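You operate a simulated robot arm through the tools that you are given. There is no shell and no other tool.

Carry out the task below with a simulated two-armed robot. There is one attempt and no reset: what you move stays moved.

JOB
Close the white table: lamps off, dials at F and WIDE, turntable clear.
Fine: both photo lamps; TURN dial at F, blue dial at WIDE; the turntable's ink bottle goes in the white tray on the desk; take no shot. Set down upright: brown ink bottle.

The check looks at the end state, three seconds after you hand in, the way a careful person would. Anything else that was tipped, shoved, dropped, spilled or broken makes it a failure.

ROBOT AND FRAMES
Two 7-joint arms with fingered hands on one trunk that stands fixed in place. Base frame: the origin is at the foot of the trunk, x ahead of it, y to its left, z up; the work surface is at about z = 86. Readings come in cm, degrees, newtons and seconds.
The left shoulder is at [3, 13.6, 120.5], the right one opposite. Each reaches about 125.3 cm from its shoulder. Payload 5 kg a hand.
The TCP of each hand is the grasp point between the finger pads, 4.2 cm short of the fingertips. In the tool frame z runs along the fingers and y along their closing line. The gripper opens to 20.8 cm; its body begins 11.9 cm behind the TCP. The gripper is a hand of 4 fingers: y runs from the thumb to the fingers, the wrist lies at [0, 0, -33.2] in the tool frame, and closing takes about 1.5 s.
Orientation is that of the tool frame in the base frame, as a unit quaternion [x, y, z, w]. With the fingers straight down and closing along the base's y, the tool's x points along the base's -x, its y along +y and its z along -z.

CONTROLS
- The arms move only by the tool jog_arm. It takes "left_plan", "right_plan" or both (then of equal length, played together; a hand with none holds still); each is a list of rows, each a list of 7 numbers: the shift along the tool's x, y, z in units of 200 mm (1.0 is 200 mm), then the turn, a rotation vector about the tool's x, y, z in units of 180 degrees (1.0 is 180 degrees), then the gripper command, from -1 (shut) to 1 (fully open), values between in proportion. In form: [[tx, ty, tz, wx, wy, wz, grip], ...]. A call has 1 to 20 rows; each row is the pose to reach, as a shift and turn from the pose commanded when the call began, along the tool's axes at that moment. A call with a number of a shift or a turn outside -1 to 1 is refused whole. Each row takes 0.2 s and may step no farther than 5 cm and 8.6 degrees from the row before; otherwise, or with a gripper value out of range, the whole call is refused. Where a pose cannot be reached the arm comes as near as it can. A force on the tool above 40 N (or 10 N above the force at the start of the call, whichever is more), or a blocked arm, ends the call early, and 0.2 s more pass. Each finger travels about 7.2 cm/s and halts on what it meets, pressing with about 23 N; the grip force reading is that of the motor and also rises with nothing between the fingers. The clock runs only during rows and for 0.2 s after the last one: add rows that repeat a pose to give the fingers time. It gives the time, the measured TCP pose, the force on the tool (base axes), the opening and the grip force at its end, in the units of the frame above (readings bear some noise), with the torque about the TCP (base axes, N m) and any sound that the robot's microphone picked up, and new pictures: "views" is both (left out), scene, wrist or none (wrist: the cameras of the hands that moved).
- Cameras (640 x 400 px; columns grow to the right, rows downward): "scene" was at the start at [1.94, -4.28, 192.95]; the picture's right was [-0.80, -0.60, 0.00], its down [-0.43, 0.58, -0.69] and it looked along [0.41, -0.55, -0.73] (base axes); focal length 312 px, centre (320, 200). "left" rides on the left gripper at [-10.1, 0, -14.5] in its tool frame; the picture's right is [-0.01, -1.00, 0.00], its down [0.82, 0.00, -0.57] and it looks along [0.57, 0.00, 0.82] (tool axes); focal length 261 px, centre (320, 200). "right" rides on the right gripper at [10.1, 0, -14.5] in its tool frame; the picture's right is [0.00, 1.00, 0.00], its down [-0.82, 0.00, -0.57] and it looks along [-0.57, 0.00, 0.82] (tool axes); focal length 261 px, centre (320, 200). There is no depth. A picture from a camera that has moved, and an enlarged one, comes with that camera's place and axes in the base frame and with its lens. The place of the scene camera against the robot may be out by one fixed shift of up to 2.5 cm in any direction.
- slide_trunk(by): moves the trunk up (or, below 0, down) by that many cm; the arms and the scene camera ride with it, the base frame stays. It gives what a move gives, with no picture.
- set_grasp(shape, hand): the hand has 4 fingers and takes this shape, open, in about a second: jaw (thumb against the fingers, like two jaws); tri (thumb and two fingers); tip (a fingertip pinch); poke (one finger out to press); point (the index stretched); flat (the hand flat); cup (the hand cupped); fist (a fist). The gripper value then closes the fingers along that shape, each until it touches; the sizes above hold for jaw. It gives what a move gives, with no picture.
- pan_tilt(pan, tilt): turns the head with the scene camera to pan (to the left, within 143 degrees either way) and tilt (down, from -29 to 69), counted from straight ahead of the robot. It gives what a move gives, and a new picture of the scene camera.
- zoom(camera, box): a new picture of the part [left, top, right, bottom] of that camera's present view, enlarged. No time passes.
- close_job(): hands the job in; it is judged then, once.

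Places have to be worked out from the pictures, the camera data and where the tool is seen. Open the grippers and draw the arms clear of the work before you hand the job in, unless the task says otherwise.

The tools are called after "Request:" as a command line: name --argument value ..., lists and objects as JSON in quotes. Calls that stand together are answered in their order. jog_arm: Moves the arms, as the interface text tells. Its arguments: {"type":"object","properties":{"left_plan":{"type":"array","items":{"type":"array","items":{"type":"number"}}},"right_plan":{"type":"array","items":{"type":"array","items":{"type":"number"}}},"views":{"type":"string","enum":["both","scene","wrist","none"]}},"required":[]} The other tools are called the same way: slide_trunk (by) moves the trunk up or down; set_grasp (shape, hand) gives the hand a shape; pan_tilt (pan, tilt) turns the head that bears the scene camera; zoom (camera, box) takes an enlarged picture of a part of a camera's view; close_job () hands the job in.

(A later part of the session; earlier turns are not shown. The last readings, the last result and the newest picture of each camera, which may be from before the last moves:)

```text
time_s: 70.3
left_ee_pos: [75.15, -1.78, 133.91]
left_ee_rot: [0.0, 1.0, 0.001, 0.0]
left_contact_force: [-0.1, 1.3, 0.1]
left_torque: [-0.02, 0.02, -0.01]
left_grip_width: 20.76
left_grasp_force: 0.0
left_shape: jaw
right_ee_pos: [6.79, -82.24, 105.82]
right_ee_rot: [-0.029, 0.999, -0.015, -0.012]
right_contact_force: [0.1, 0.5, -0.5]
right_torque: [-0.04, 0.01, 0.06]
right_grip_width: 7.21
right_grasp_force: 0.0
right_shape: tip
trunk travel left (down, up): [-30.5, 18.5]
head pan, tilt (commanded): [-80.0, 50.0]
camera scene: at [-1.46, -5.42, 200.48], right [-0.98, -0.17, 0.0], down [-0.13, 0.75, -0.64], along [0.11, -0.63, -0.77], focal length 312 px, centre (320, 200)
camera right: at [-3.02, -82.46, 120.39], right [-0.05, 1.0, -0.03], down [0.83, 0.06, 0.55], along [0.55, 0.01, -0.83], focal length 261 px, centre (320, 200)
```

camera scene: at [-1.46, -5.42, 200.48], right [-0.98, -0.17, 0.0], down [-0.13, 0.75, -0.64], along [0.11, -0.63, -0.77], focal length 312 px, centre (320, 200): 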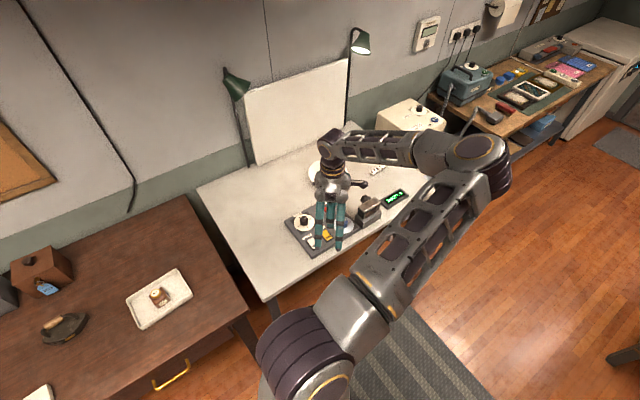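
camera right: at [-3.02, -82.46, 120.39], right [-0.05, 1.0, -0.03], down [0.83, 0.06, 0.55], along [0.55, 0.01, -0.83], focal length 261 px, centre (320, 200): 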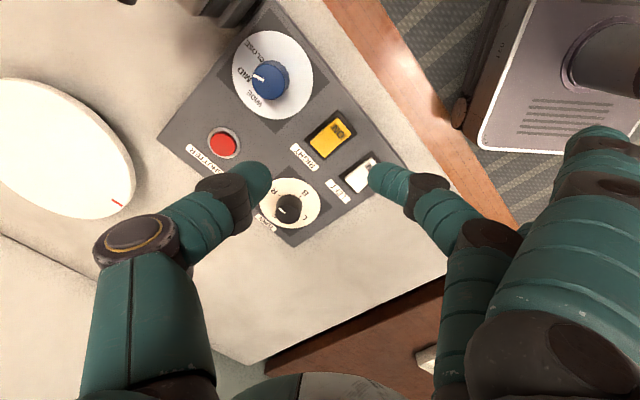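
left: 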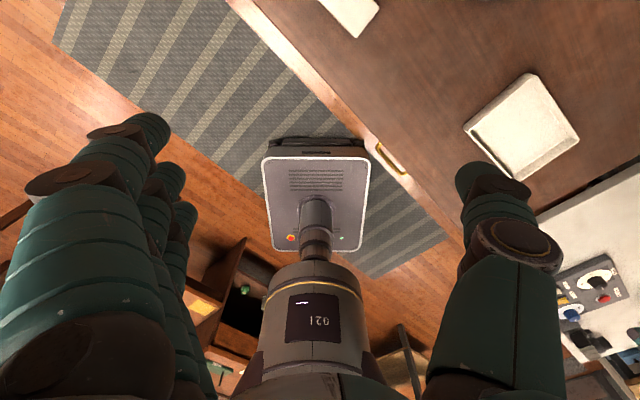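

The dial now looks close to MID. I zoom to read it accurately.

Request:
zoom --camera "right" --box '[208, 20, 336, 100]'

Request:
zoom --camera "scene" --box '[340, 175, 420, 225]'

```text
5.00 times, centred on (272, 60) of right
camera zoom: at [-3.02, -82.46, 120.39], right [-0.05, 1.0, -0.03], down [0.83, 0.06, 0.55], along [0.55, 0.01, -0.83], focal length 1303 px, centre (560, 900)
```

zoom: 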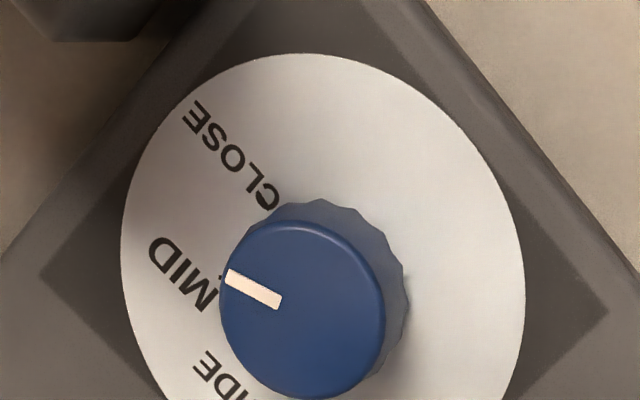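

```text
8.00 times, centred on (380, 200) of scene
camera zoom: at [-1.46, -5.42, 200.48], right [-0.98, -0.17, 0.0], down [-0.13, 0.75, -0.64], along [0.11, -0.63, -0.77], focal length 2497 px, centre (-160, 200)
```

zoom: 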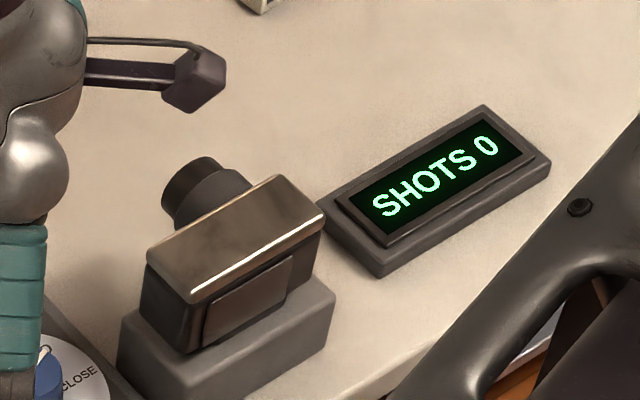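

SHOTS still 0 and the blue pointer is now at MID. I re-centre over the blue knob at yaw +8°, hand vertical, just above it for a second, shorter twist.

Request:
jog_arm --right_plan '[[0.135, -0.145, 0.008, -0.0034, -0.0023, 0.021, -0.3], [0.27, -0.29, 0.015, -0.0067, -0.0046, 0.042, -0.3], [0.266, -0.285, 0.12, -0.01, -0.0069, 0.063, -0.3], [0.262, -0.281, 0.25, -0.01, -0.0069, 0.063, -0.3], [0.26, -0.278, 0.38, -0.01, -0.0069, 0.063, -0.3], [0.259, -0.277, 0.454, -0.01, -0.0069, 0.063, -0.3]]' --views "both"

Request:
zoom --camera "right" --box '[220, 80, 420, 205]'

Request:
zoom --camera "scene" --box '[280, 170, 440, 270]'

```text
time_s: 71.7
left_ee_pos: [75.25, -1.66, 133.83]
left_ee_rot: [0.0, 1.0, 0.0, 0.0]
left_contact_force: [0.5, 0.0, -0.5]
left_torque: [0.03, 0.05, -0.02]
left_grip_width: 20.79
left_grasp_force: 0.0
left_shape: jaw
right_ee_pos: [1.78, -88.48, 96.95]
right_ee_rot: [0.069, 0.998, 0.0, 0.0]
right_contact_force: [-0.4, -0.7, 0.1]
right_torque: [0.03, 0.02, 0.0]
right_grip_width: 7.26
right_grasp_force: 0.1
right_shape: tip
trunk travel left (down, up): [-30.5, 18.5]
head pan, tilt (commanded): [-80.0, 50.0]
camera scene: at [-1.5, -5.48, 200.48], right [-0.98, -0.17, 0.0], down [-0.13, 0.75, -0.64], along [0.11, -0.63, -0.77], focal length 312 px, centre (320, 200)
camera right: at [-8.21, -87.15, 111.4], right [0.14, 0.99, 0.0], down [0.81, -0.12, 0.57], along [0.57, -0.08, -0.82], focal length 261 px, centre (320, 200)
```

scene: 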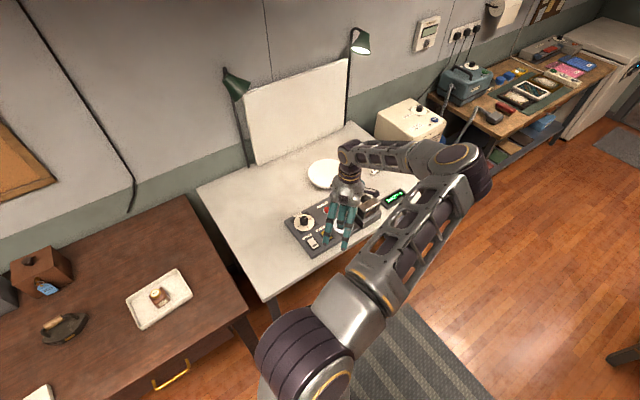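
right: 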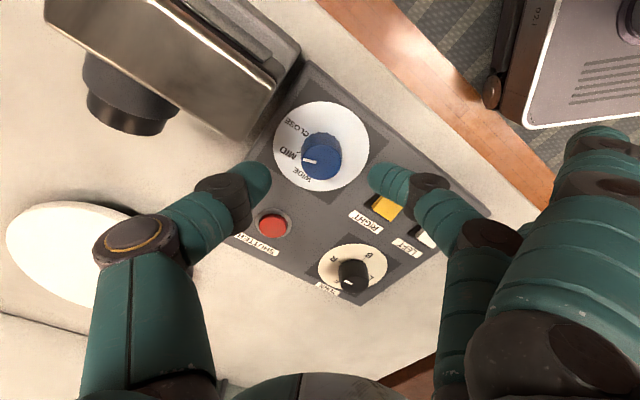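

```text
3.20 times, centred on (320, 142) of right
camera zoom: at [-8.21, -87.15, 111.4], right [0.14, 0.99, 0.0], down [0.81, -0.12, 0.57], along [0.57, -0.08, -0.82], focal length 834 px, centre (320, 384)
```

zoom: 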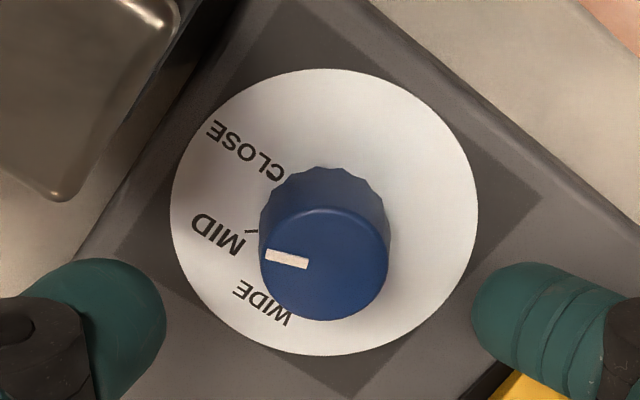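

```text
4.00 times, centred on (360, 220) of scene
camera zoom: at [-1.5, -5.48, 200.48], right [-0.98, -0.17, 0.0], down [-0.13, 0.75, -0.64], along [0.11, -0.63, -0.77], focal length 1248 px, centre (160, 120)
```

zoom: 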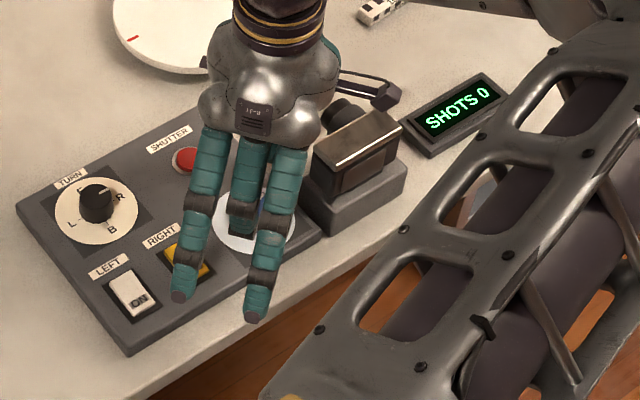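

Well centred. I trim the yaw to about +3° (to keep the stretched fingers clear of the rockers), descend 3.8 cm and close on the knob.

Request:
jog_arm --right_plan '[[0, 0.003, 0.02, 0, 0, -0.028, -0.3], [0, 0.006, 0.07, 0, 0, -0.028, -0.3], [0, 0.006, 0.13, 0, 0, -0.028, -0.3], [0, 0.006, 0.19, 0, 0, -0.028, -0.3], [0, 0.006, 0.19, 0, 0, -0.028, -0.5], [0, 0.006, 0.19, 0, 0, -0.028, -0.7], [0, 0.006, 0.19, 0, 0, -0.028, -1], [0, 0.006, 0.19, 0, 0, -0.028, -1], [0, 0.006, 0.19, 0, 0, -0.028, -1]]' --views "wrist"

Request:
zoom --camera "right" --box '[220, 110, 420, 235]'

Request:
zoom --camera "scene" --box '[280, 170, 440, 270]'

```text
time_s: 73.7
left_ee_pos: [75.12, -1.7, 133.77]
left_ee_rot: [0.0, 1.0, 0.0, 0.0]
left_contact_force: [0.7, -0.9, -0.4]
left_torque: [-0.05, -0.03, -0.01]
left_grip_width: 20.78
left_grasp_force: 0.0
left_shape: jaw
right_ee_pos: [1.56, -88.17, 93.31]
right_ee_rot: [0.025, 1.0, 0.001, 0.0]
right_contact_force: [0.3, -1.0, -2.2]
right_torque: [0.01, 0.01, -0.01]
right_grip_width: 2.86
right_grasp_force: 23.0
right_shape: tip
trunk travel left (down, up): [-30.5, 18.5]
head pan, tilt (commanded): [-80.0, 50.0]
camera right: at [-8.46, -87.83, 107.63], right [0.05, 1.0, 0.0], down [0.82, -0.05, 0.57], along [0.57, -0.03, -0.82], focal length 261 px, centre (320, 200)
```

right: 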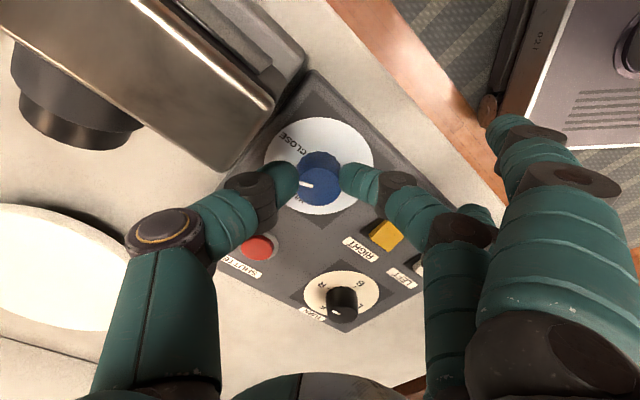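

```text
3.20 times, centred on (320, 172) of right
camera zoom: at [-8.46, -87.83, 107.63], right [0.05, 1.0, 0.0], down [0.82, -0.05, 0.57], along [0.57, -0.03, -0.82], focal length 834 px, centre (320, 288)
```

zoom: 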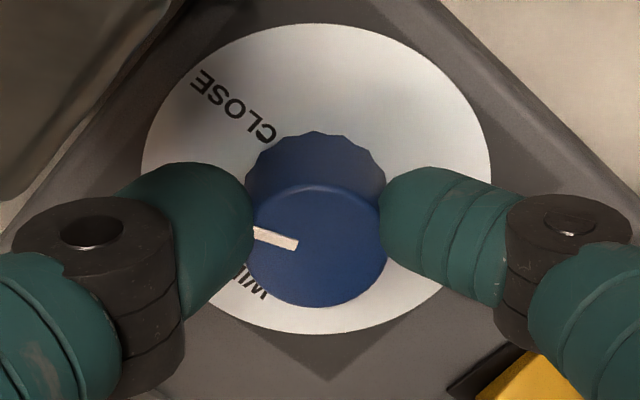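

```text
4.00 times, centred on (360, 220) of scene
camera zoom: at [-1.51, -5.47, 200.48], right [-0.98, -0.17, 0.0], down [-0.13, 0.75, -0.64], along [0.11, -0.63, -0.77], focal length 1248 px, centre (160, 120)
```

zoom: 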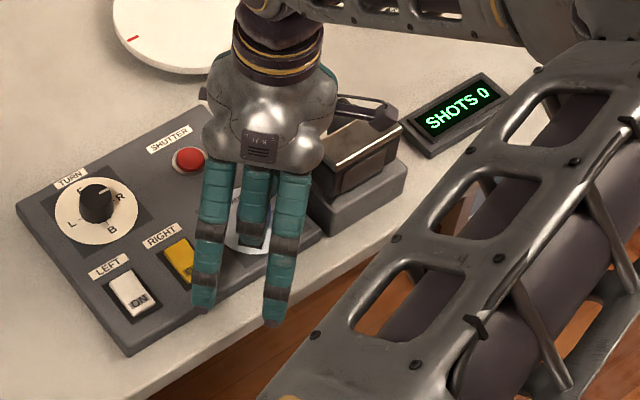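

Grip on the knob is good. I twist counter-clockwise 26° first and check that the arm follows.

Request:
jog_arm --right_plan '[[0, 0, 0, 0, 0, -0.04, -1], [0, 0, 0, 0, 0, -0.08, -1], [0, 0, 0, 0, 0, -0.12, -1], [0, 0, 0, 0, 0, -0.144, -1]]' --views "wrist"

Request:
zoom --camera "right" --box '[220, 110, 420, 235]'

```text
time_s: 74.7
left_ee_pos: [75.16, -1.62, 133.87]
left_ee_rot: [0.0, 1.0, 0.0, 0.0]
left_contact_force: [-0.5, 0.0, -0.2]
left_torque: [0.03, 0.0, -0.02]
left_grip_width: 20.79
left_grasp_force: 0.0
left_shape: jaw
right_ee_pos: [1.48, -88.25, 93.23]
right_ee_rot: [-0.2, 0.98, 0.0, -0.001]
right_contact_force: [-2.4, -11.6, 4.0]
right_torque: [-0.42, 0.06, -0.09]
right_grip_width: 2.87
right_grasp_force: 22.9
right_shape: tip
trunk travel left (down, up): [-30.5, 18.5]
head pan, tilt (commanded): [-80.0, 50.0]
camera right: at [-7.71, -92.39, 107.63], right [-0.39, 0.92, 0.0], down [0.76, 0.32, 0.57], along [0.53, 0.22, -0.82], focal length 261 px, centre (320, 200)
```

right: 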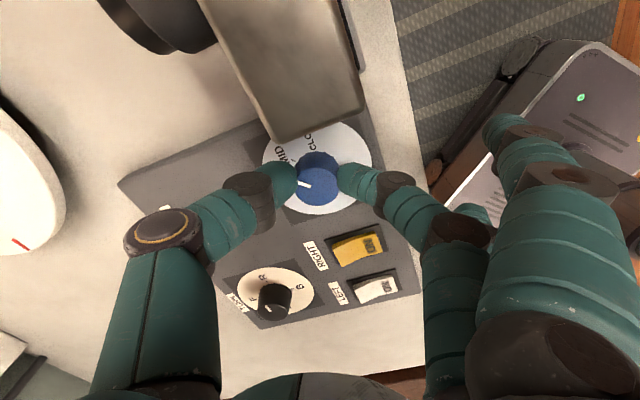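

```text
3.20 times, centred on (320, 172) of right
camera zoom: at [-7.71, -92.39, 107.63], right [-0.39, 0.92, 0.0], down [0.76, 0.32, 0.57], along [0.53, 0.22, -0.82], focal length 834 px, centre (320, 288)
```

zoom: 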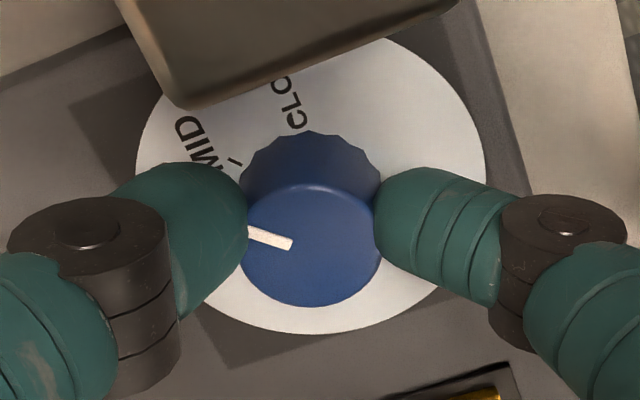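

The knob followed 26°; there's a modest side load from slight off-centring. I twist another ~9° while easing 0.15 cm sideways.

Request:
jog_arm --right_plan '[[0, -0.005, 0, 0, 0, -0.025, -1], [0, -0.008, 0, 0, 0, -0.05, -1], [0, -0.008, 0, 0, 0, -0.05, -1]]' --views "wrist"

Request:
zoom --camera "right" --box '[220, 110, 420, 235]'

```text
time_s: 75.5
left_ee_pos: [75.11, -1.65, 133.92]
left_ee_rot: [0.0, 1.0, 0.0, 0.0]
left_contact_force: [-0.8, -0.4, -0.4]
left_torque: [0.0, 0.0, 0.0]
left_grip_width: 20.77
left_grasp_force: 0.1
left_shape: jaw
right_ee_pos: [1.52, -88.4, 93.31]
right_ee_rot: [-0.277, 0.961, 0.0, 0.0]
right_contact_force: [-7.8, -15.8, 11.6]
right_torque: [-0.53, 0.13, -0.09]
right_grip_width: 2.86
right_grasp_force: 23.0
right_shape: tip
trunk travel left (down, up): [-30.5, 18.5]
head pan, tilt (commanded): [-80.0, 50.0]
camera right: at [-6.96, -93.88, 107.6], right [-0.53, 0.85, 0.0], down [0.7, 0.43, 0.57], along [0.49, 0.3, -0.82], focal length 261 px, centre (320, 200)
```

right: 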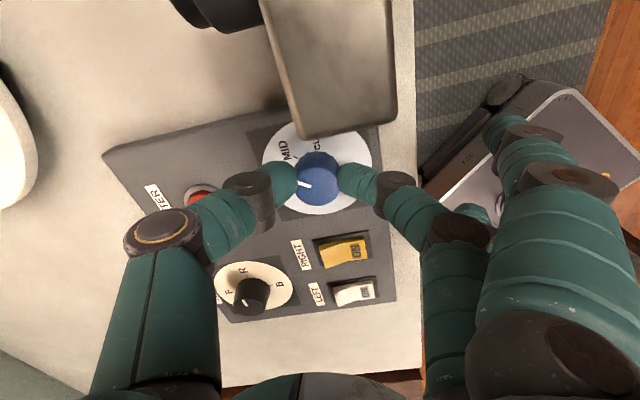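

```text
3.20 times, centred on (320, 172) of right
camera zoom: at [-6.96, -93.88, 107.6], right [-0.53, 0.85, 0.0], down [0.7, 0.43, 0.57], along [0.49, 0.3, -0.82], focal length 834 px, centre (320, 288)
```

zoom: 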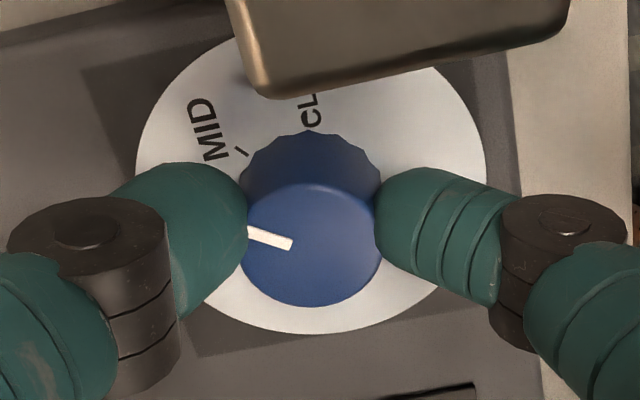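

The knob has turned ~35° with this grip. I release it and rise to re-centre for the final twist.

Request:
jog_arm --right_plan '[[0, 0, 0, 0, 0, 0, -0.7], [0, 0, 0, 0, 0, 0, -0.5], [0, 0, 0, 0, 0, 0, -0.3], [0, 0, 0, 0, 0, 0, -0.3], [0, 0, -0.08, 0, 0, 0, -0.3], [0, 0, -0.19, 0, 0, 0, -0.3]]' --views "wrist"

Request:
zoom --camera "right" --box '[220, 80, 420, 205]'

```text
time_s: 76.9
left_ee_pos: [75.17, -1.53, 133.94]
left_ee_rot: [-0.002, 1.0, 0.0, 0.0]
left_contact_force: [-0.1, 1.5, -0.2]
left_torque: [-0.01, 0.02, 0.03]
left_grip_width: 20.77
left_grasp_force: 0.1
left_shape: jaw
right_ee_pos: [1.64, -88.34, 97.01]
right_ee_rot: [-0.277, 0.961, 0.0, 0.0]
right_contact_force: [0.1, 0.7, -0.8]
right_torque: [-0.03, -0.04, 0.01]
right_grip_width: 7.23
right_grasp_force: 0.1
right_shape: tip
trunk travel left (down, up): [-30.5, 18.5]
head pan, tilt (commanded): [-80.0, 50.0]
camera right: at [-6.79, -93.75, 111.34], right [-0.53, 0.85, 0.0], down [0.7, 0.43, 0.57], along [0.49, 0.3, -0.82], focal length 261 px, centre (320, 200)
```

right: 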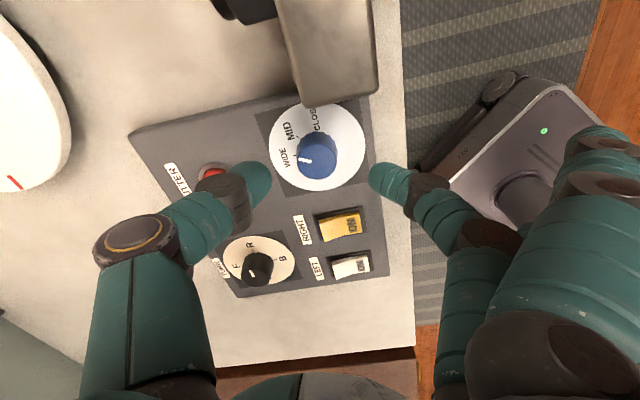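

```text
3.20 times, centred on (320, 142) of right
camera zoom: at [-6.79, -93.75, 111.34], right [-0.53, 0.85, 0.0], down [0.7, 0.43, 0.57], along [0.49, 0.3, -0.82], focal length 834 px, centre (320, 384)
```

zoom: 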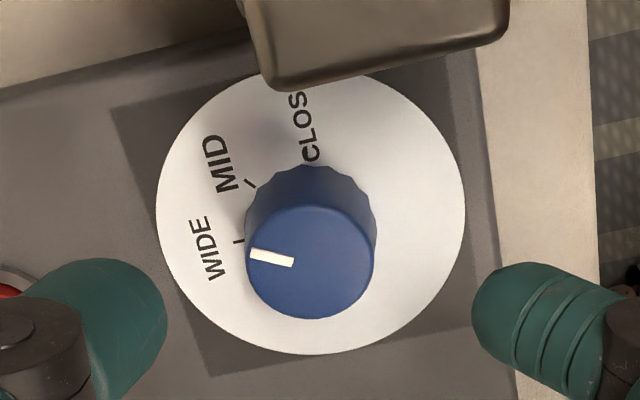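

The pointer is now about 30° short of WIDE. I turn back to yaw +3° above the knob, re-centre on its axis (≈(1.93,-88.42)), descend and close.

Request:
jog_arm --right_plan '[[-0.002, -0.002, 0, 0, 0, 0.04, -0.3], [-0.004, -0.004, 0, 0, 0, 0.08, -0.3], [-0.006, -0.006, 0, 0, 0, 0.12, -0.3], [-0.008, -0.009, 0, 0, 0, 0.16, -0.3], [-0.01, -0.011, 0, 0, 0, 0.196, -0.3], [-0.01, -0.011, 0.06, 0, 0, 0.196, -0.3], [-0.01, -0.011, 0.12, 0, 0, 0.196, -0.3], [-0.01, -0.011, 0.185, 0, 0, 0.196, -0.3], [-0.01, -0.011, 0.185, 0, 0, 0.196, -0.5], [-0.01, -0.011, 0.185, 0, 0, 0.196, -0.7], [-0.01, -0.011, 0.185, 0, 0, 0.196, -1], [-0.01, -0.011, 0.185, 0, 0, 0.196, -1], [-0.01, -0.011, 0.185, 0, 0, 0.196, -1]]' --views "wrist"

Request:
zoom --camera "right" --box '[220, 110, 420, 235]'

```text
time_s: 79.7
left_ee_pos: [75.18, -1.61, 134.0]
left_ee_rot: [0.0, 1.0, 0.0, 0.0]
left_contact_force: [0.8, 0.2, -1.2]
left_torque: [0.02, 0.0, 0.01]
left_grip_width: 20.79
left_grasp_force: 0.2
left_shape: jaw
right_ee_pos: [1.89, -88.56, 92.99]
right_ee_rot: [0.028, 1.0, 0.0, 0.0]
right_contact_force: [-0.1, 2.2, -2.0]
right_torque: [0.08, -0.01, -0.03]
right_grip_width: 2.97
right_grasp_force: 23.2
right_shape: tip
trunk travel left (down, up): [-30.5, 18.5]
head pan, tilt (commanded): [-80.0, 50.0]
camera right: at [-8.11, -88.04, 107.54], right [0.06, 1.0, 0.0], down [0.82, -0.05, 0.57], along [0.57, -0.03, -0.82], focal length 261 px, centre (320, 200)
```

right: 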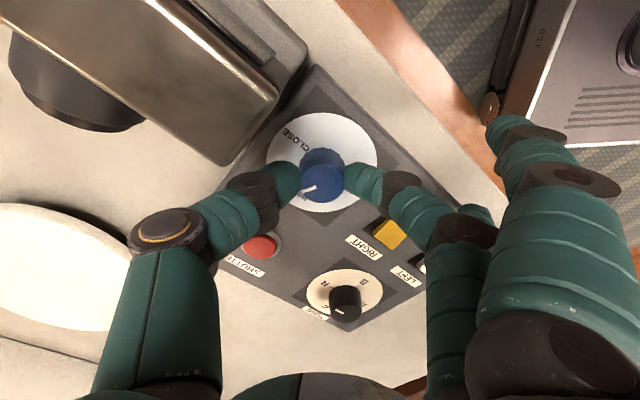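

```text
3.20 times, centred on (320, 172) of right
camera zoom: at [-8.11, -88.04, 107.54], right [0.06, 1.0, 0.0], down [0.82, -0.05, 0.57], along [0.57, -0.03, -0.82], focal length 834 px, centre (320, 288)
```

zoom: 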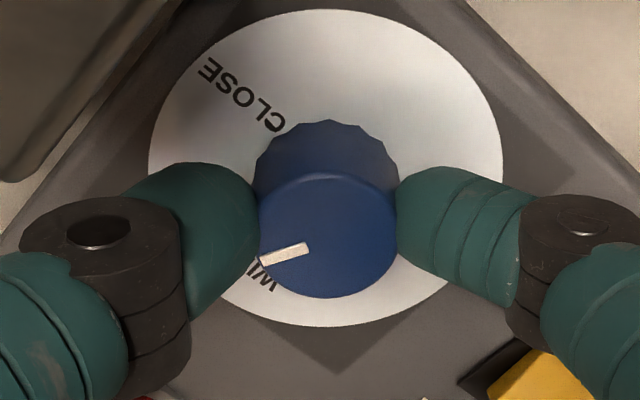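

Good grip. Final twist of about 31° counter-clockwise.

Request:
jog_arm --right_plan '[[0, 0, 0, 0, 0, -0.04, -1], [0, 0, 0, 0, 0, -0.08, -1], [0, 0, 0, 0, 0, -0.12, -1], [0, 0, 0, 0, 0, -0.155, -1], [0, 0, 0, 0, 0, -0.172, -1], [0, 0, 0, 0, 0, -0.172, -1]]' --views "wrist"

Request:
zoom --camera "right" --box '[220, 110, 420, 235]'

```text
time_s: 81.1
left_ee_pos: [75.31, -1.61, 133.81]
left_ee_rot: [0.0, 1.0, 0.001, -0.001]
left_contact_force: [-1.1, 0.5, 0.3]
left_torque: [-0.01, 0.01, 0.01]
left_grip_width: 20.76
left_grasp_force: 0.0
left_shape: jaw
right_ee_pos: [2.02, -88.53, 93.26]
right_ee_rot: [-0.24, 0.971, 0.001, 0.001]
right_contact_force: [4.6, -2.3, -11.2]
right_torque: [-0.07, -0.13, -0.05]
right_grip_width: 2.85
right_grasp_force: 23.0
right_shape: tip
trunk travel left (down, up): [-30.5, 18.5]
head pan, tilt (commanded): [-80.0, 50.0]
camera right: at [-6.94, -93.35, 107.6], right [-0.46, 0.89, 0.0], down [0.73, 0.38, 0.57], along [0.51, 0.27, -0.82], focal length 261 px, centre (320, 200)
```

right: 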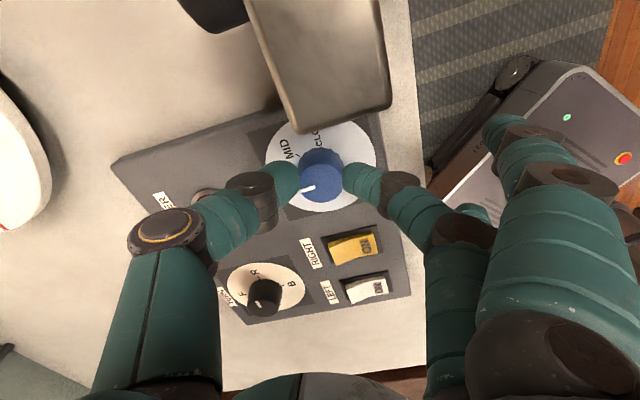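

```text
3.20 times, centred on (320, 172) of right
camera zoom: at [-6.94, -93.35, 107.6], right [-0.46, 0.89, 0.0], down [0.73, 0.38, 0.57], along [0.51, 0.27, -0.82], focal length 834 px, centre (320, 288)
```

zoom: 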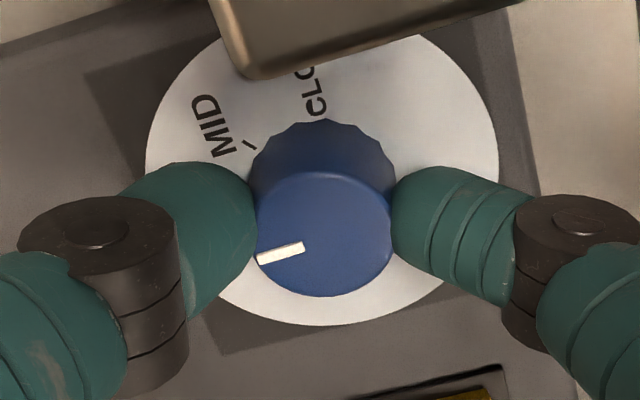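

The knob followed. I check the SHOTS counter and then release and rise to read the dial.

Request:
zoom --camera "scene" --box '[300, 160, 460, 260]'

Request:
jog_arm --right_plan '[[0, 0, 0, 0, 0, 0, -0.7], [0, 0, 0, 0, 0, 0, -0.5], [0, 0, 0, 0, 0, 0, -0.3], [0, 0, 0, 0, 0, 0, -0.3], [0, 0, -0.08, 0, 0, 0, -0.3], [0, 0, -0.19, 0, 0, 0, -0.3]]' --views "wrist"

Request:
zoom --camera "right" --box '[220, 80, 420, 205]'

```text
4.00 times, centred on (380, 210) of scene
camera zoom: at [-1.45, -5.6, 200.47], right [-0.98, -0.17, 0.0], down [-0.13, 0.76, -0.64], along [0.11, -0.63, -0.77], focal length 1248 px, centre (80, 160)
```

zoom: 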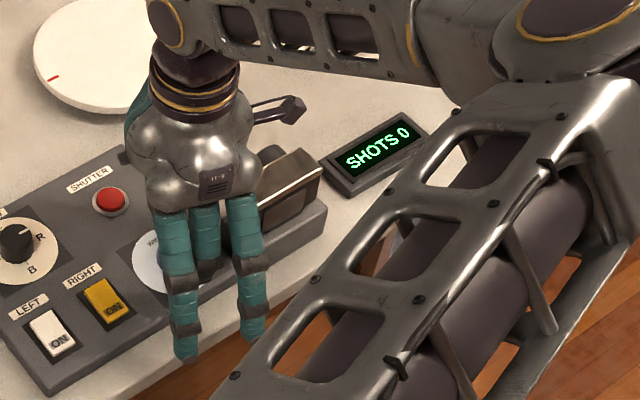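

```text
time_s: 82.5
left_ee_pos: [75.13, -1.46, 133.82]
left_ee_rot: [-0.001, 1.0, -0.001, 0.0]
left_contact_force: [-0.1, 0.9, 0.3]
left_torque: [-0.07, -0.02, 0.0]
left_grip_width: 20.79
left_grasp_force: 0.2
left_shape: jaw
right_ee_pos: [1.94, -88.48, 97.23]
right_ee_rot: [-0.239, 0.971, 0.0, 0.001]
right_contact_force: [0.5, 0.4, 0.7]
right_torque: [-0.04, -0.01, 0.04]
right_grip_width: 7.24
right_grasp_force: 0.1
right_shape: tip
trunk travel left (down, up): [-30.5, 18.5]
head pan, tilt (commanded): [-80.0, 50.0]
camera right: at [-7.05, -93.14, 111.57], right [-0.46, 0.89, 0.0], down [0.73, 0.38, 0.57], along [0.51, 0.26, -0.82], focal length 261 px, centre (320, 200)
```

right: 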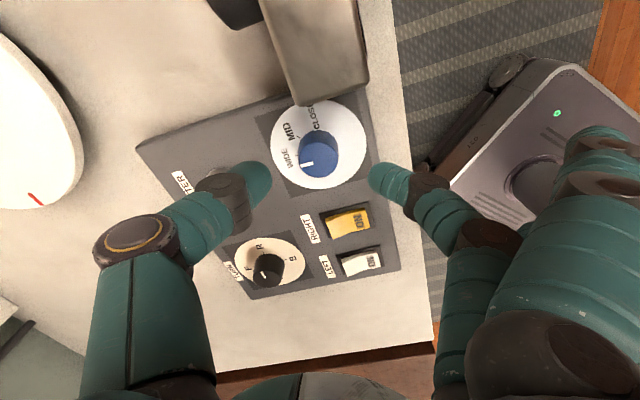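

```text
3.20 times, centred on (320, 142) of right
camera zoom: at [-7.05, -93.14, 111.57], right [-0.46, 0.89, 0.0], down [0.73, 0.38, 0.57], along [0.51, 0.26, -0.82], focal length 834 px, centre (320, 384)
```

zoom: 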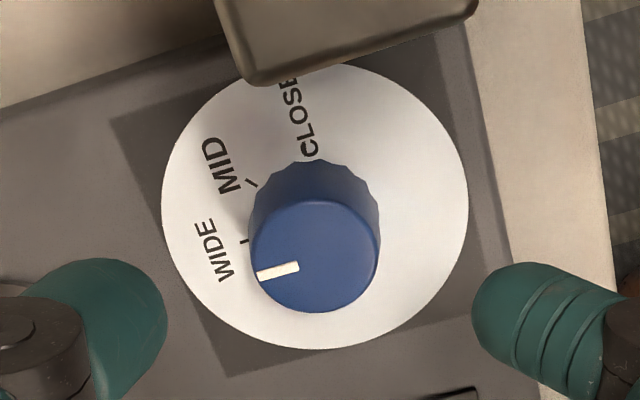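

SHOTS still 0; the pointer is now roughly 10° short of the WIDE tick. I regrip at yaw -12° and add a 13° twist.

Request:
jog_arm --right_plan '[[0, -0.003, 0, 0, 0, 0.045, -0.3], [0, -0.006, 0, 0, 0, 0.087, -0.3], [0, -0.006, 0.07, 0, 0, 0.087, -0.3], [0, -0.006, 0.14, 0, 0, 0.087, -0.3], [0, -0.006, 0.2, 0, 0, 0.087, -0.3], [0, -0.006, 0.2, 0, 0, 0.087, -0.5], [0, -0.006, 0.2, 0, 0, 0.087, -0.7], [0, -0.006, 0.2, 0, 0, 0.087, -1], [0, -0.006, 0.2, 0, 0, 0.087, -1], [0, -0.006, 0.2, 0, 0, 0.087, -1], [0, -0.006, 0.2, 0, 0, 0.05, -1], [0, -0.006, 0.2, 0, 0, 0.015, -1], [0, -0.006, 0.2, 0, 0, 0.015, -1]]' --views "wrist"

Request:
jog_arm --right_plan '[[0, 0, 0, 0, 0, 0, -0.7], [0, 0, 0, 0, 0, 0, -0.5], [0, 0, 0, 0, 0, 0, -0.3], [0, 0, 0, 0, 0, 0, -0.3], [0, 0, -0.08, 0, 0, 0, -0.3], [0, 0, -0.19, 0, 0, 0, -0.3]]' --views "wrist"

Request:
zoom --camera "right" --box '[220, 80, 420, 205]'

```text
time_s: 85.3
left_ee_pos: [75.1, -1.58, 133.9]
left_ee_rot: [0.0, 1.0, 0.0, 0.0]
left_contact_force: [-0.2, -0.7, -0.3]
left_torque: [-0.02, -0.02, -0.03]
left_grip_width: 20.8
left_grasp_force: 0.1
left_shape: jaw
right_ee_pos: [1.71, -88.77, 93.02]
right_ee_rot: [-0.216, 0.976, 0.0, -0.001]
right_contact_force: [-5.3, -3.5, -0.9]
right_torque: [-0.04, 0.2, -0.46]
right_grip_width: 2.87
right_grasp_force: 23.2
right_shape: tip
trunk travel left (down, up): [-30.5, 18.5]
head pan, tilt (commanded): [-80.0, 50.0]
camera right: at [-7.31, -93.04, 107.47], right [-0.42, 0.91, 0.0], down [0.75, 0.34, 0.57], along [0.52, 0.24, -0.82], focal length 261 px, centre (320, 200)
```

right: 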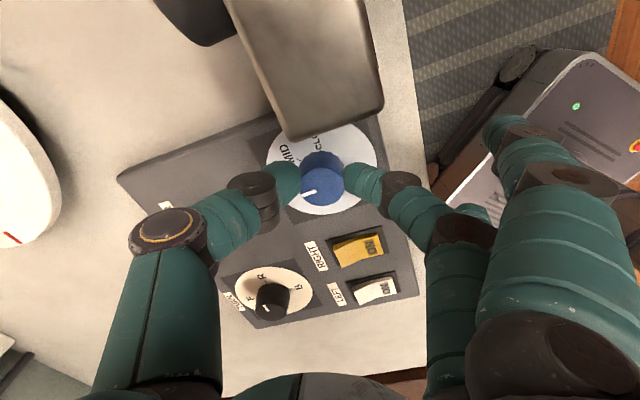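

```text
time_s: 86.7
left_ee_pos: [75.03, -1.44, 133.79]
left_ee_rot: [-0.001, 1.0, 0.0, 0.0]
left_contact_force: [0.3, 0.9, 0.0]
left_torque: [-0.05, 0.02, -0.03]
left_grip_width: 20.77
left_grasp_force: 0.0
left_shape: jaw
right_ee_pos: [1.85, -88.47, 96.93]
right_ee_rot: [-0.218, 0.976, 0.0, 0.0]
right_contact_force: [0.2, 0.4, 0.4]
right_torque: [-0.04, -0.02, -0.01]
right_grip_width: 7.23
right_grasp_force: 0.0
right_shape: tip
trunk travel left (down, up): [-30.5, 18.5]
head pan, tilt (commanded): [-80.0, 50.0]
camera right: at [-7.22, -92.81, 111.34], right [-0.42, 0.91, 0.0], down [0.74, 0.34, 0.57], along [0.52, 0.24, -0.82], focal length 261 px, centre (320, 200)
```

right: 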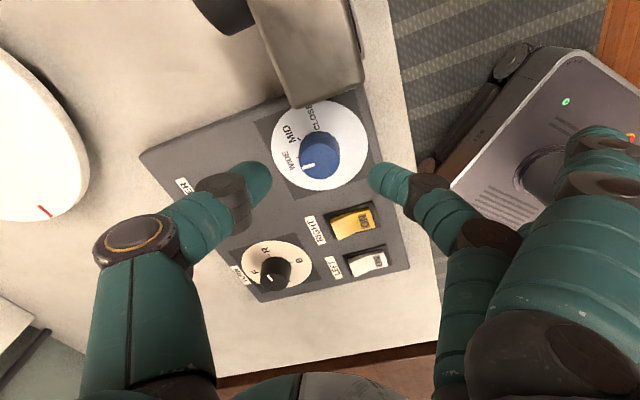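

```text
3.20 times, centred on (320, 142) of right
camera zoom: at [-7.22, -92.81, 111.34], right [-0.42, 0.91, 0.0], down [0.74, 0.34, 0.57], along [0.52, 0.24, -0.82], focal length 834 px, centre (320, 384)
```

zoom: 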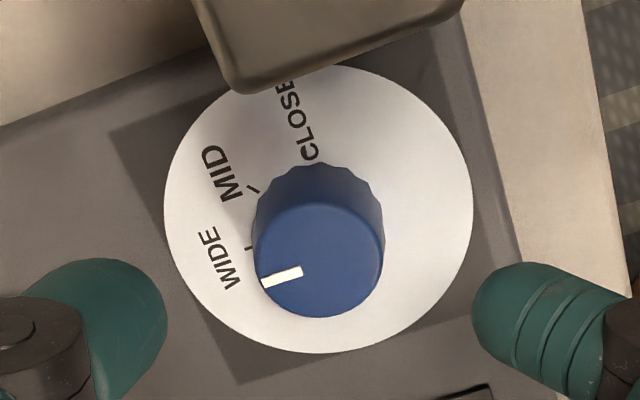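

Strong twisting resistance (0.46 N·m) suggests the dial reached its end at WIDE; geometry puts the pointer within a few degrees of the WIDE tick. I lift off and travel to the TURN dial, turning the wrist to yaw ≈95°, then check the blue dial from other angles.

Request:
jog_arm --right_plan '[[0, 0, -0.2, 0, 0, 0.0, -0.3], [0, 0, -0.4, 0, 0, 0.04, -0.3], [-0.1, -0.036, -0.45, 0, 0, 0.085, -0.3], [-0.22, -0.078, -0.45, 0, 0, 0.13, -0.3], [-0.34, -0.12, -0.45, 0, 0, 0.175, -0.3], [-0.46, -0.163, -0.45, 0, 0, 0.22, -0.3], [-0.58, -0.206, -0.45, 0, 0, 0.265, -0.3], [-0.7, -0.249, -0.45, 0, 0, 0.31, -0.3], [-0.8, -0.284, -0.45, 0, 0, 0.355, -0.3], [-0.838, -0.298, -0.45, 0, 0, 0.4, -0.3], [-0.838, -0.298, -0.45, 0, 0, 0.445, -0.3], [-0.838, -0.298, -0.45, 0, 0, 0.49, -0.3], [-0.838, -0.298, -0.45, 0, 0, 0.535, -0.3], [-0.838, -0.298, -0.45, 0, 0, 0.58, -0.3], [-0.838, -0.298, -0.45, 0, 0, 0.625, -0.3], [-0.838, -0.298, -0.45, 0, 0, 0.667, -0.3]]' --views "both"

Request:
zoom --camera "scene" --box '[290, 190, 386, 250]'

Request:
zoom --camera "right" --box '[160, 40, 480, 240]'

```text
time_s: 90.1
left_ee_pos: [75.12, -1.66, 133.88]
left_ee_rot: [0.0, 1.0, -0.001, 0.0]
left_contact_force: [-0.5, -0.1, -0.2]
left_torque: [0.0, 0.05, 0.03]
left_grip_width: 20.76
left_grasp_force: 0.1
left_shape: jaw
right_ee_pos: [19.55, -86.77, 105.81]
right_ee_rot: [0.738, 0.675, 0.0, 0.0]
right_contact_force: [-0.3, -0.2, -0.6]
right_torque: [0.02, -0.03, -0.01]
right_grip_width: 7.27
right_grasp_force: 0.1
right_shape: tip
trunk travel left (down, up): [-30.5, 18.5]
head pan, tilt (commanded): [-80.0, 50.0]
camera scene: at [-1.49, -5.44, 200.48], right [-0.98, -0.17, 0.0], down [-0.13, 0.75, -0.64], along [0.11, -0.63, -0.77], focal length 312 px, centre (320, 200)
camera right: at [20.63, -76.95, 120.27], right [1.0, -0.09, 0.0], down [-0.08, -0.82, 0.57], along [-0.05, -0.57, -0.82], focal length 261 px, centre (320, 200)
```

scene: 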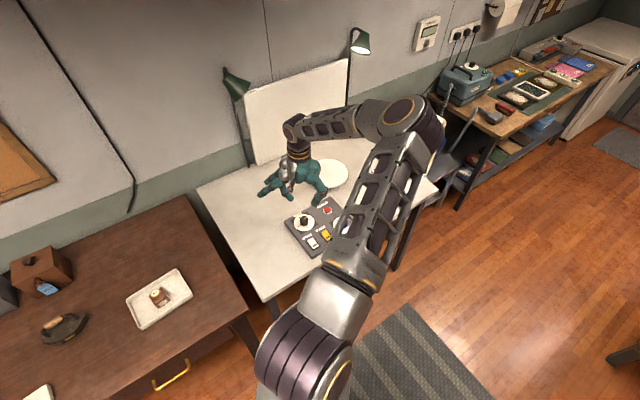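
right: 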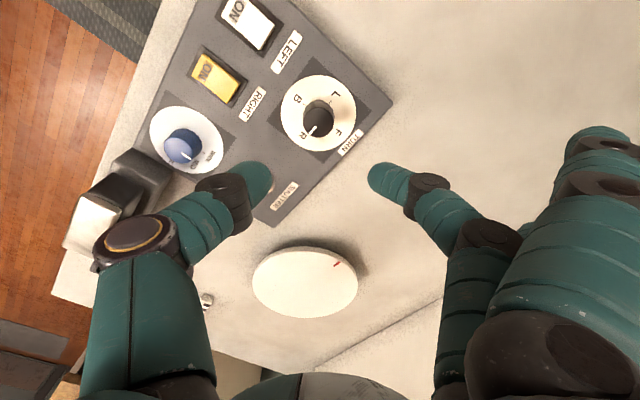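

```text
6.67 times, centred on (338, 220) of scene
camera zoom: at [-1.49, -5.44, 200.48], right [-0.98, -0.17, 0.0], down [-0.13, 0.75, -0.64], along [0.11, -0.63, -0.77], focal length 2081 px, centre (200, 67)
```

zoom: 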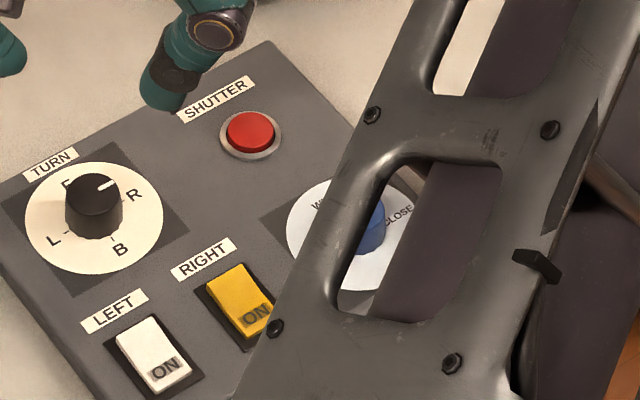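

```text
2.00 times, centred on (320, 140) of right
camera zoom: at [20.63, -76.95, 120.27], right [1.0, -0.09, 0.0], down [-0.08, -0.82, 0.57], along [-0.05, -0.57, -0.82], focal length 521 px, centre (320, 320)
```

zoom: 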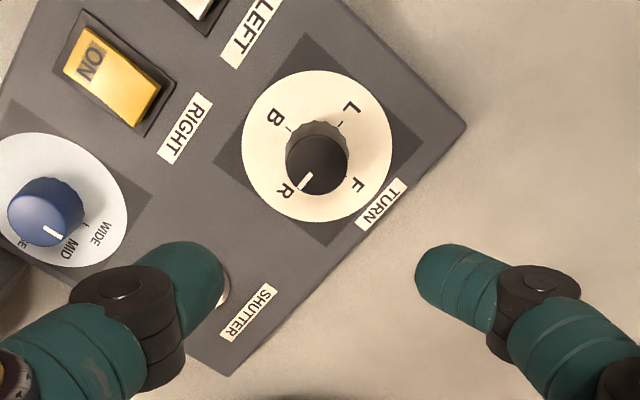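

I zoom at the blue dial from this angle to verify it against the WIDE tick.

Request:
zoom --camera "right" --box '[140, 95, 236, 180]'

Request:
zoom --camera "right" --box '[270, 65, 366, 160]'

```text
4.71 times, centred on (188, 138) of right
camera zoom: at [20.63, -76.95, 120.27], right [1.0, -0.09, 0.0], down [-0.08, -0.82, 0.57], along [-0.05, -0.57, -0.82], focal length 1227 px, centre (941, 494)
```

zoom: 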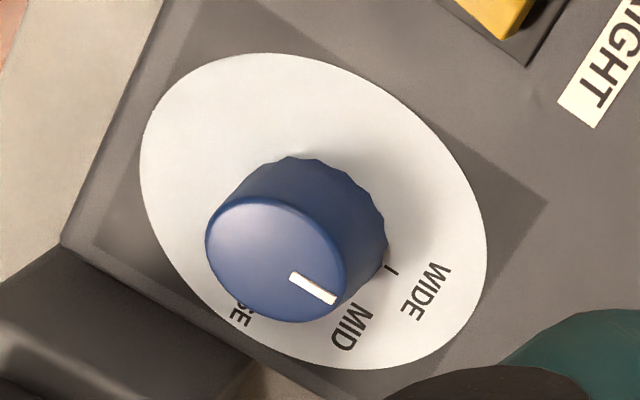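

```text
4.21 times, centred on (318, 112) of right
camera zoom: at [20.63, -76.95, 120.27], right [1.0, -0.09, 0.0], down [-0.08, -0.82, 0.57], along [-0.05, -0.57, -0.82], focal length 1098 px, centre (328, 568)
```

zoom: 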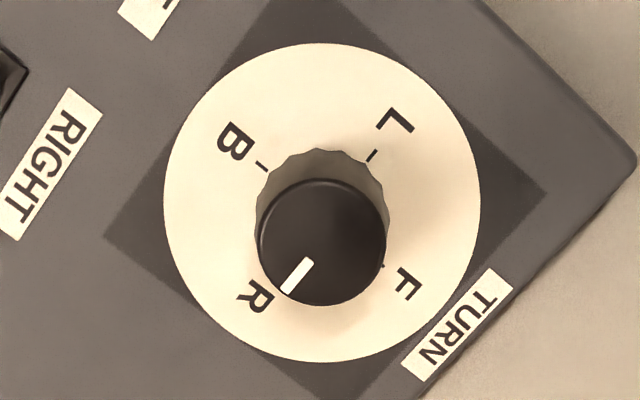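

The pointer line on the blue dial computes to ≈315°, which matches the WIDE tick (CLOSE ≈214°, MID ≈265°), so blue is at WIDE. TURN's axis is ≈(19.6,-86.7), directly under the hand; I descend to just above it.

Request:
jog_arm --right_plan '[[0, 0, 0.15, 0, 0, 0, -0.3], [0, 0, 0.3, 0, 0, 0, -0.3], [0, 0, 0.44, 0, 0, 0, -0.3], [0, 0, 0.44, 0, 0, 0, -0.3]]' --views "wrist"

Request:
zoom --camera "right" --box '[220, 80, 420, 205]'

```text
time_s: 91.1
left_ee_pos: [75.09, -1.6, 133.88]
left_ee_rot: [0.0, 1.0, 0.0, 0.0]
left_contact_force: [-0.2, 0.1, 0.5]
left_torque: [-0.04, -0.05, 0.03]
left_grip_width: 20.77
left_grasp_force: 0.1
left_shape: jaw
right_ee_pos: [19.85, -86.95, 97.16]
right_ee_rot: [0.737, 0.676, 0.0, 0.0]
right_contact_force: [-0.5, 0.3, -0.2]
right_torque: [-0.03, -0.03, -0.01]
right_grip_width: 7.25
right_grasp_force: 0.1
right_shape: tip
trunk travel left (down, up): [-30.5, 18.5]
head pan, tilt (commanded): [-80.0, 50.0]
camera right: at [20.78, -76.93, 111.56], right [1.0, -0.09, 0.0], down [-0.08, -0.82, 0.57], along [-0.05, -0.57, -0.82], focal length 261 px, centre (320, 200)
```

right: 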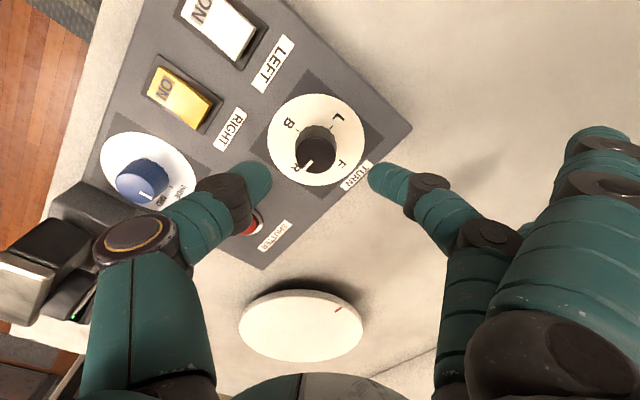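

```text
3.20 times, centred on (320, 142) of right
camera zoom: at [20.78, -76.93, 111.56], right [1.0, -0.09, 0.0], down [-0.08, -0.82, 0.57], along [-0.05, -0.57, -0.82], focal length 834 px, centre (320, 384)
```

zoom: 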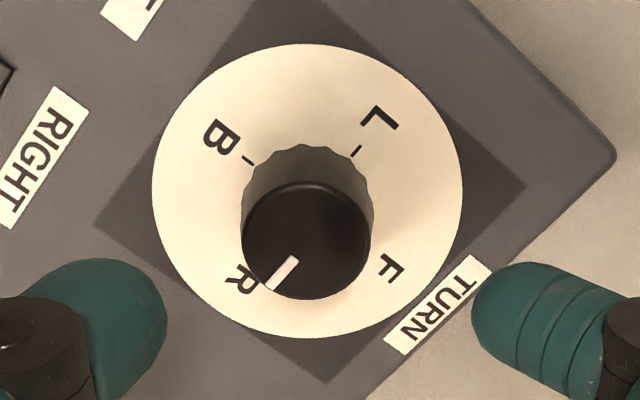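

I correct by (+0.26,-0.35) cm in tool axes, descend beside the TURN knob, and close.

Request:
jog_arm --right_plan '[[0.013, -0.0175, 0.02, 0, 0, 0, -0.3], [0.013, -0.0175, 0.08, 0, 0, 0, -0.3], [0.013, -0.0175, 0.14, 0, 0, 0, -0.3], [0.013, -0.0175, 0.2, 0, 0, 0, -0.3], [0.013, -0.0175, 0.2, 0, 0, 0, -0.5], [0.013, -0.0175, 0.2, 0, 0, 0, -0.7], [0.013, -0.0175, 0.2, 0, 0, 0, -1], [0.013, -0.0175, 0.2, 0, 0, 0, -1], [0.013, -0.0175, 0.2, 0, 0, 0, -1]]' --views "wrist"

Request:
zoom --camera "right" --box '[220, 110, 420, 235]'

```text
time_s: 93.1
left_ee_pos: [75.2, -1.48, 133.8]
left_ee_rot: [0.0, 1.0, 0.0, 0.0]
left_contact_force: [-0.6, 0.5, -0.7]
left_torque: [0.01, 0.01, 0.01]
left_grip_width: 20.76
left_grasp_force: 0.0
left_shape: jaw
right_ee_pos: [19.53, -86.47, 92.99]
right_ee_rot: [0.737, 0.676, 0.001, -0.001]
right_contact_force: [1.5, 0.0, -1.8]
right_torque: [-0.03, -0.06, -0.01]
right_grip_width: 3.0
right_grasp_force: 22.5
right_shape: tip
trunk travel left (down, up): [-30.5, 18.5]
head pan, tilt (commanded): [-80.0, 50.0]
camera right: at [20.44, -76.65, 107.43], right [1.0, -0.09, 0.0], down [-0.08, -0.82, 0.57], along [-0.05, -0.57, -0.82], focal length 261 px, centre (320, 200)
```

right: 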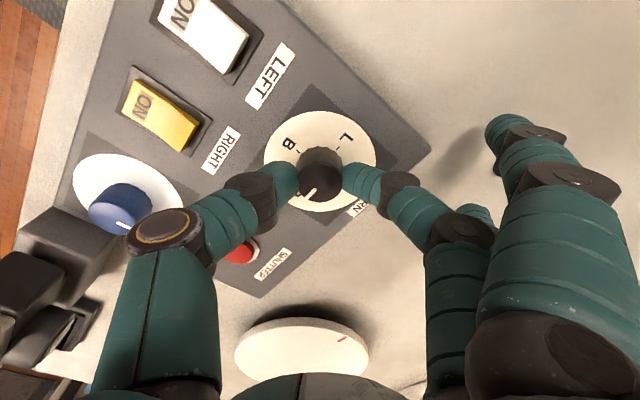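

```text
3.20 times, centred on (320, 172) of right
camera zoom: at [20.44, -76.65, 107.43], right [1.0, -0.09, 0.0], down [-0.08, -0.82, 0.57], along [-0.05, -0.57, -0.82], focal length 834 px, centre (320, 288)
```

zoom: 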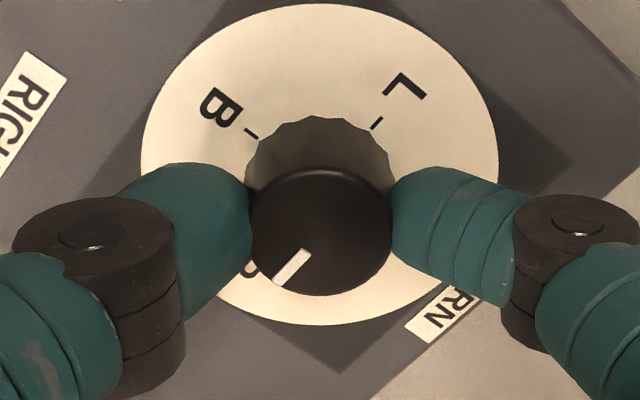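

Knob gripped at 3.0 cm. I twist 45° counter-clockwise first and check.

Request:
jog_arm --right_plan '[[0, 0, 0, 0, 0, -0.042, -1], [0, 0, 0, 0, 0, -0.084, -1], [0, 0, 0, 0, 0, -0.126, -1], [0, 0, 0, 0, 0, -0.168, -1], [0, 0, 0, 0, 0, -0.21, -1], [0, 0, 0, 0, 0, -0.25, -1]]' --views "wrist"

Request:
zoom --camera "right" --box '[220, 110, 420, 235]'

```text
time_s: 94.5
left_ee_pos: [75.16, -1.71, 133.84]
left_ee_rot: [0.001, 1.0, 0.0, 0.001]
left_contact_force: [-0.9, 0.2, -0.4]
left_torque: [-0.01, -0.01, -0.05]
left_grip_width: 20.77
left_grasp_force: 0.1
left_shape: jaw
right_ee_pos: [19.38, -86.63, 93.06]
right_ee_rot: [0.422, 0.907, 0.0, 0.0]
right_contact_force: [1.1, 1.3, -2.2]
right_torque: [0.08, -0.09, 0.0]
right_grip_width: 3.02
right_grasp_force: 22.8
right_shape: tip
trunk travel left (down, up): [-30.5, 18.5]
head pan, tilt (commanded): [-80.0, 50.0]
camera right: at [13.0, -78.95, 107.43], right [0.77, 0.64, 0.0], down [0.53, -0.63, 0.57], along [0.37, -0.44, -0.82], focal length 261 px, centre (320, 200)
```

right: 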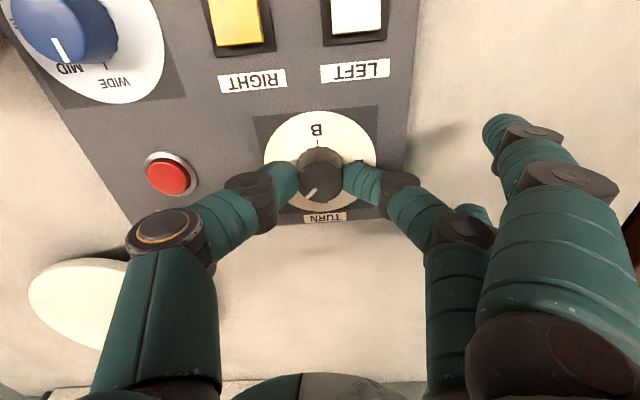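

```text
3.20 times, centred on (320, 172) of right
camera zoom: at [13.0, -78.95, 107.43], right [0.77, 0.64, 0.0], down [0.53, -0.63, 0.57], along [0.37, -0.44, -0.82], focal length 834 px, centre (320, 288)
```

zoom: 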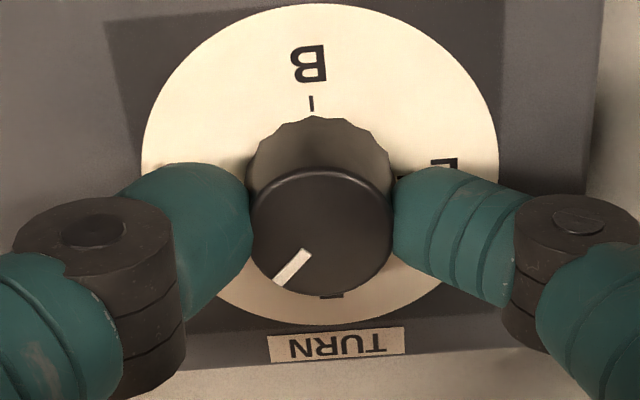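

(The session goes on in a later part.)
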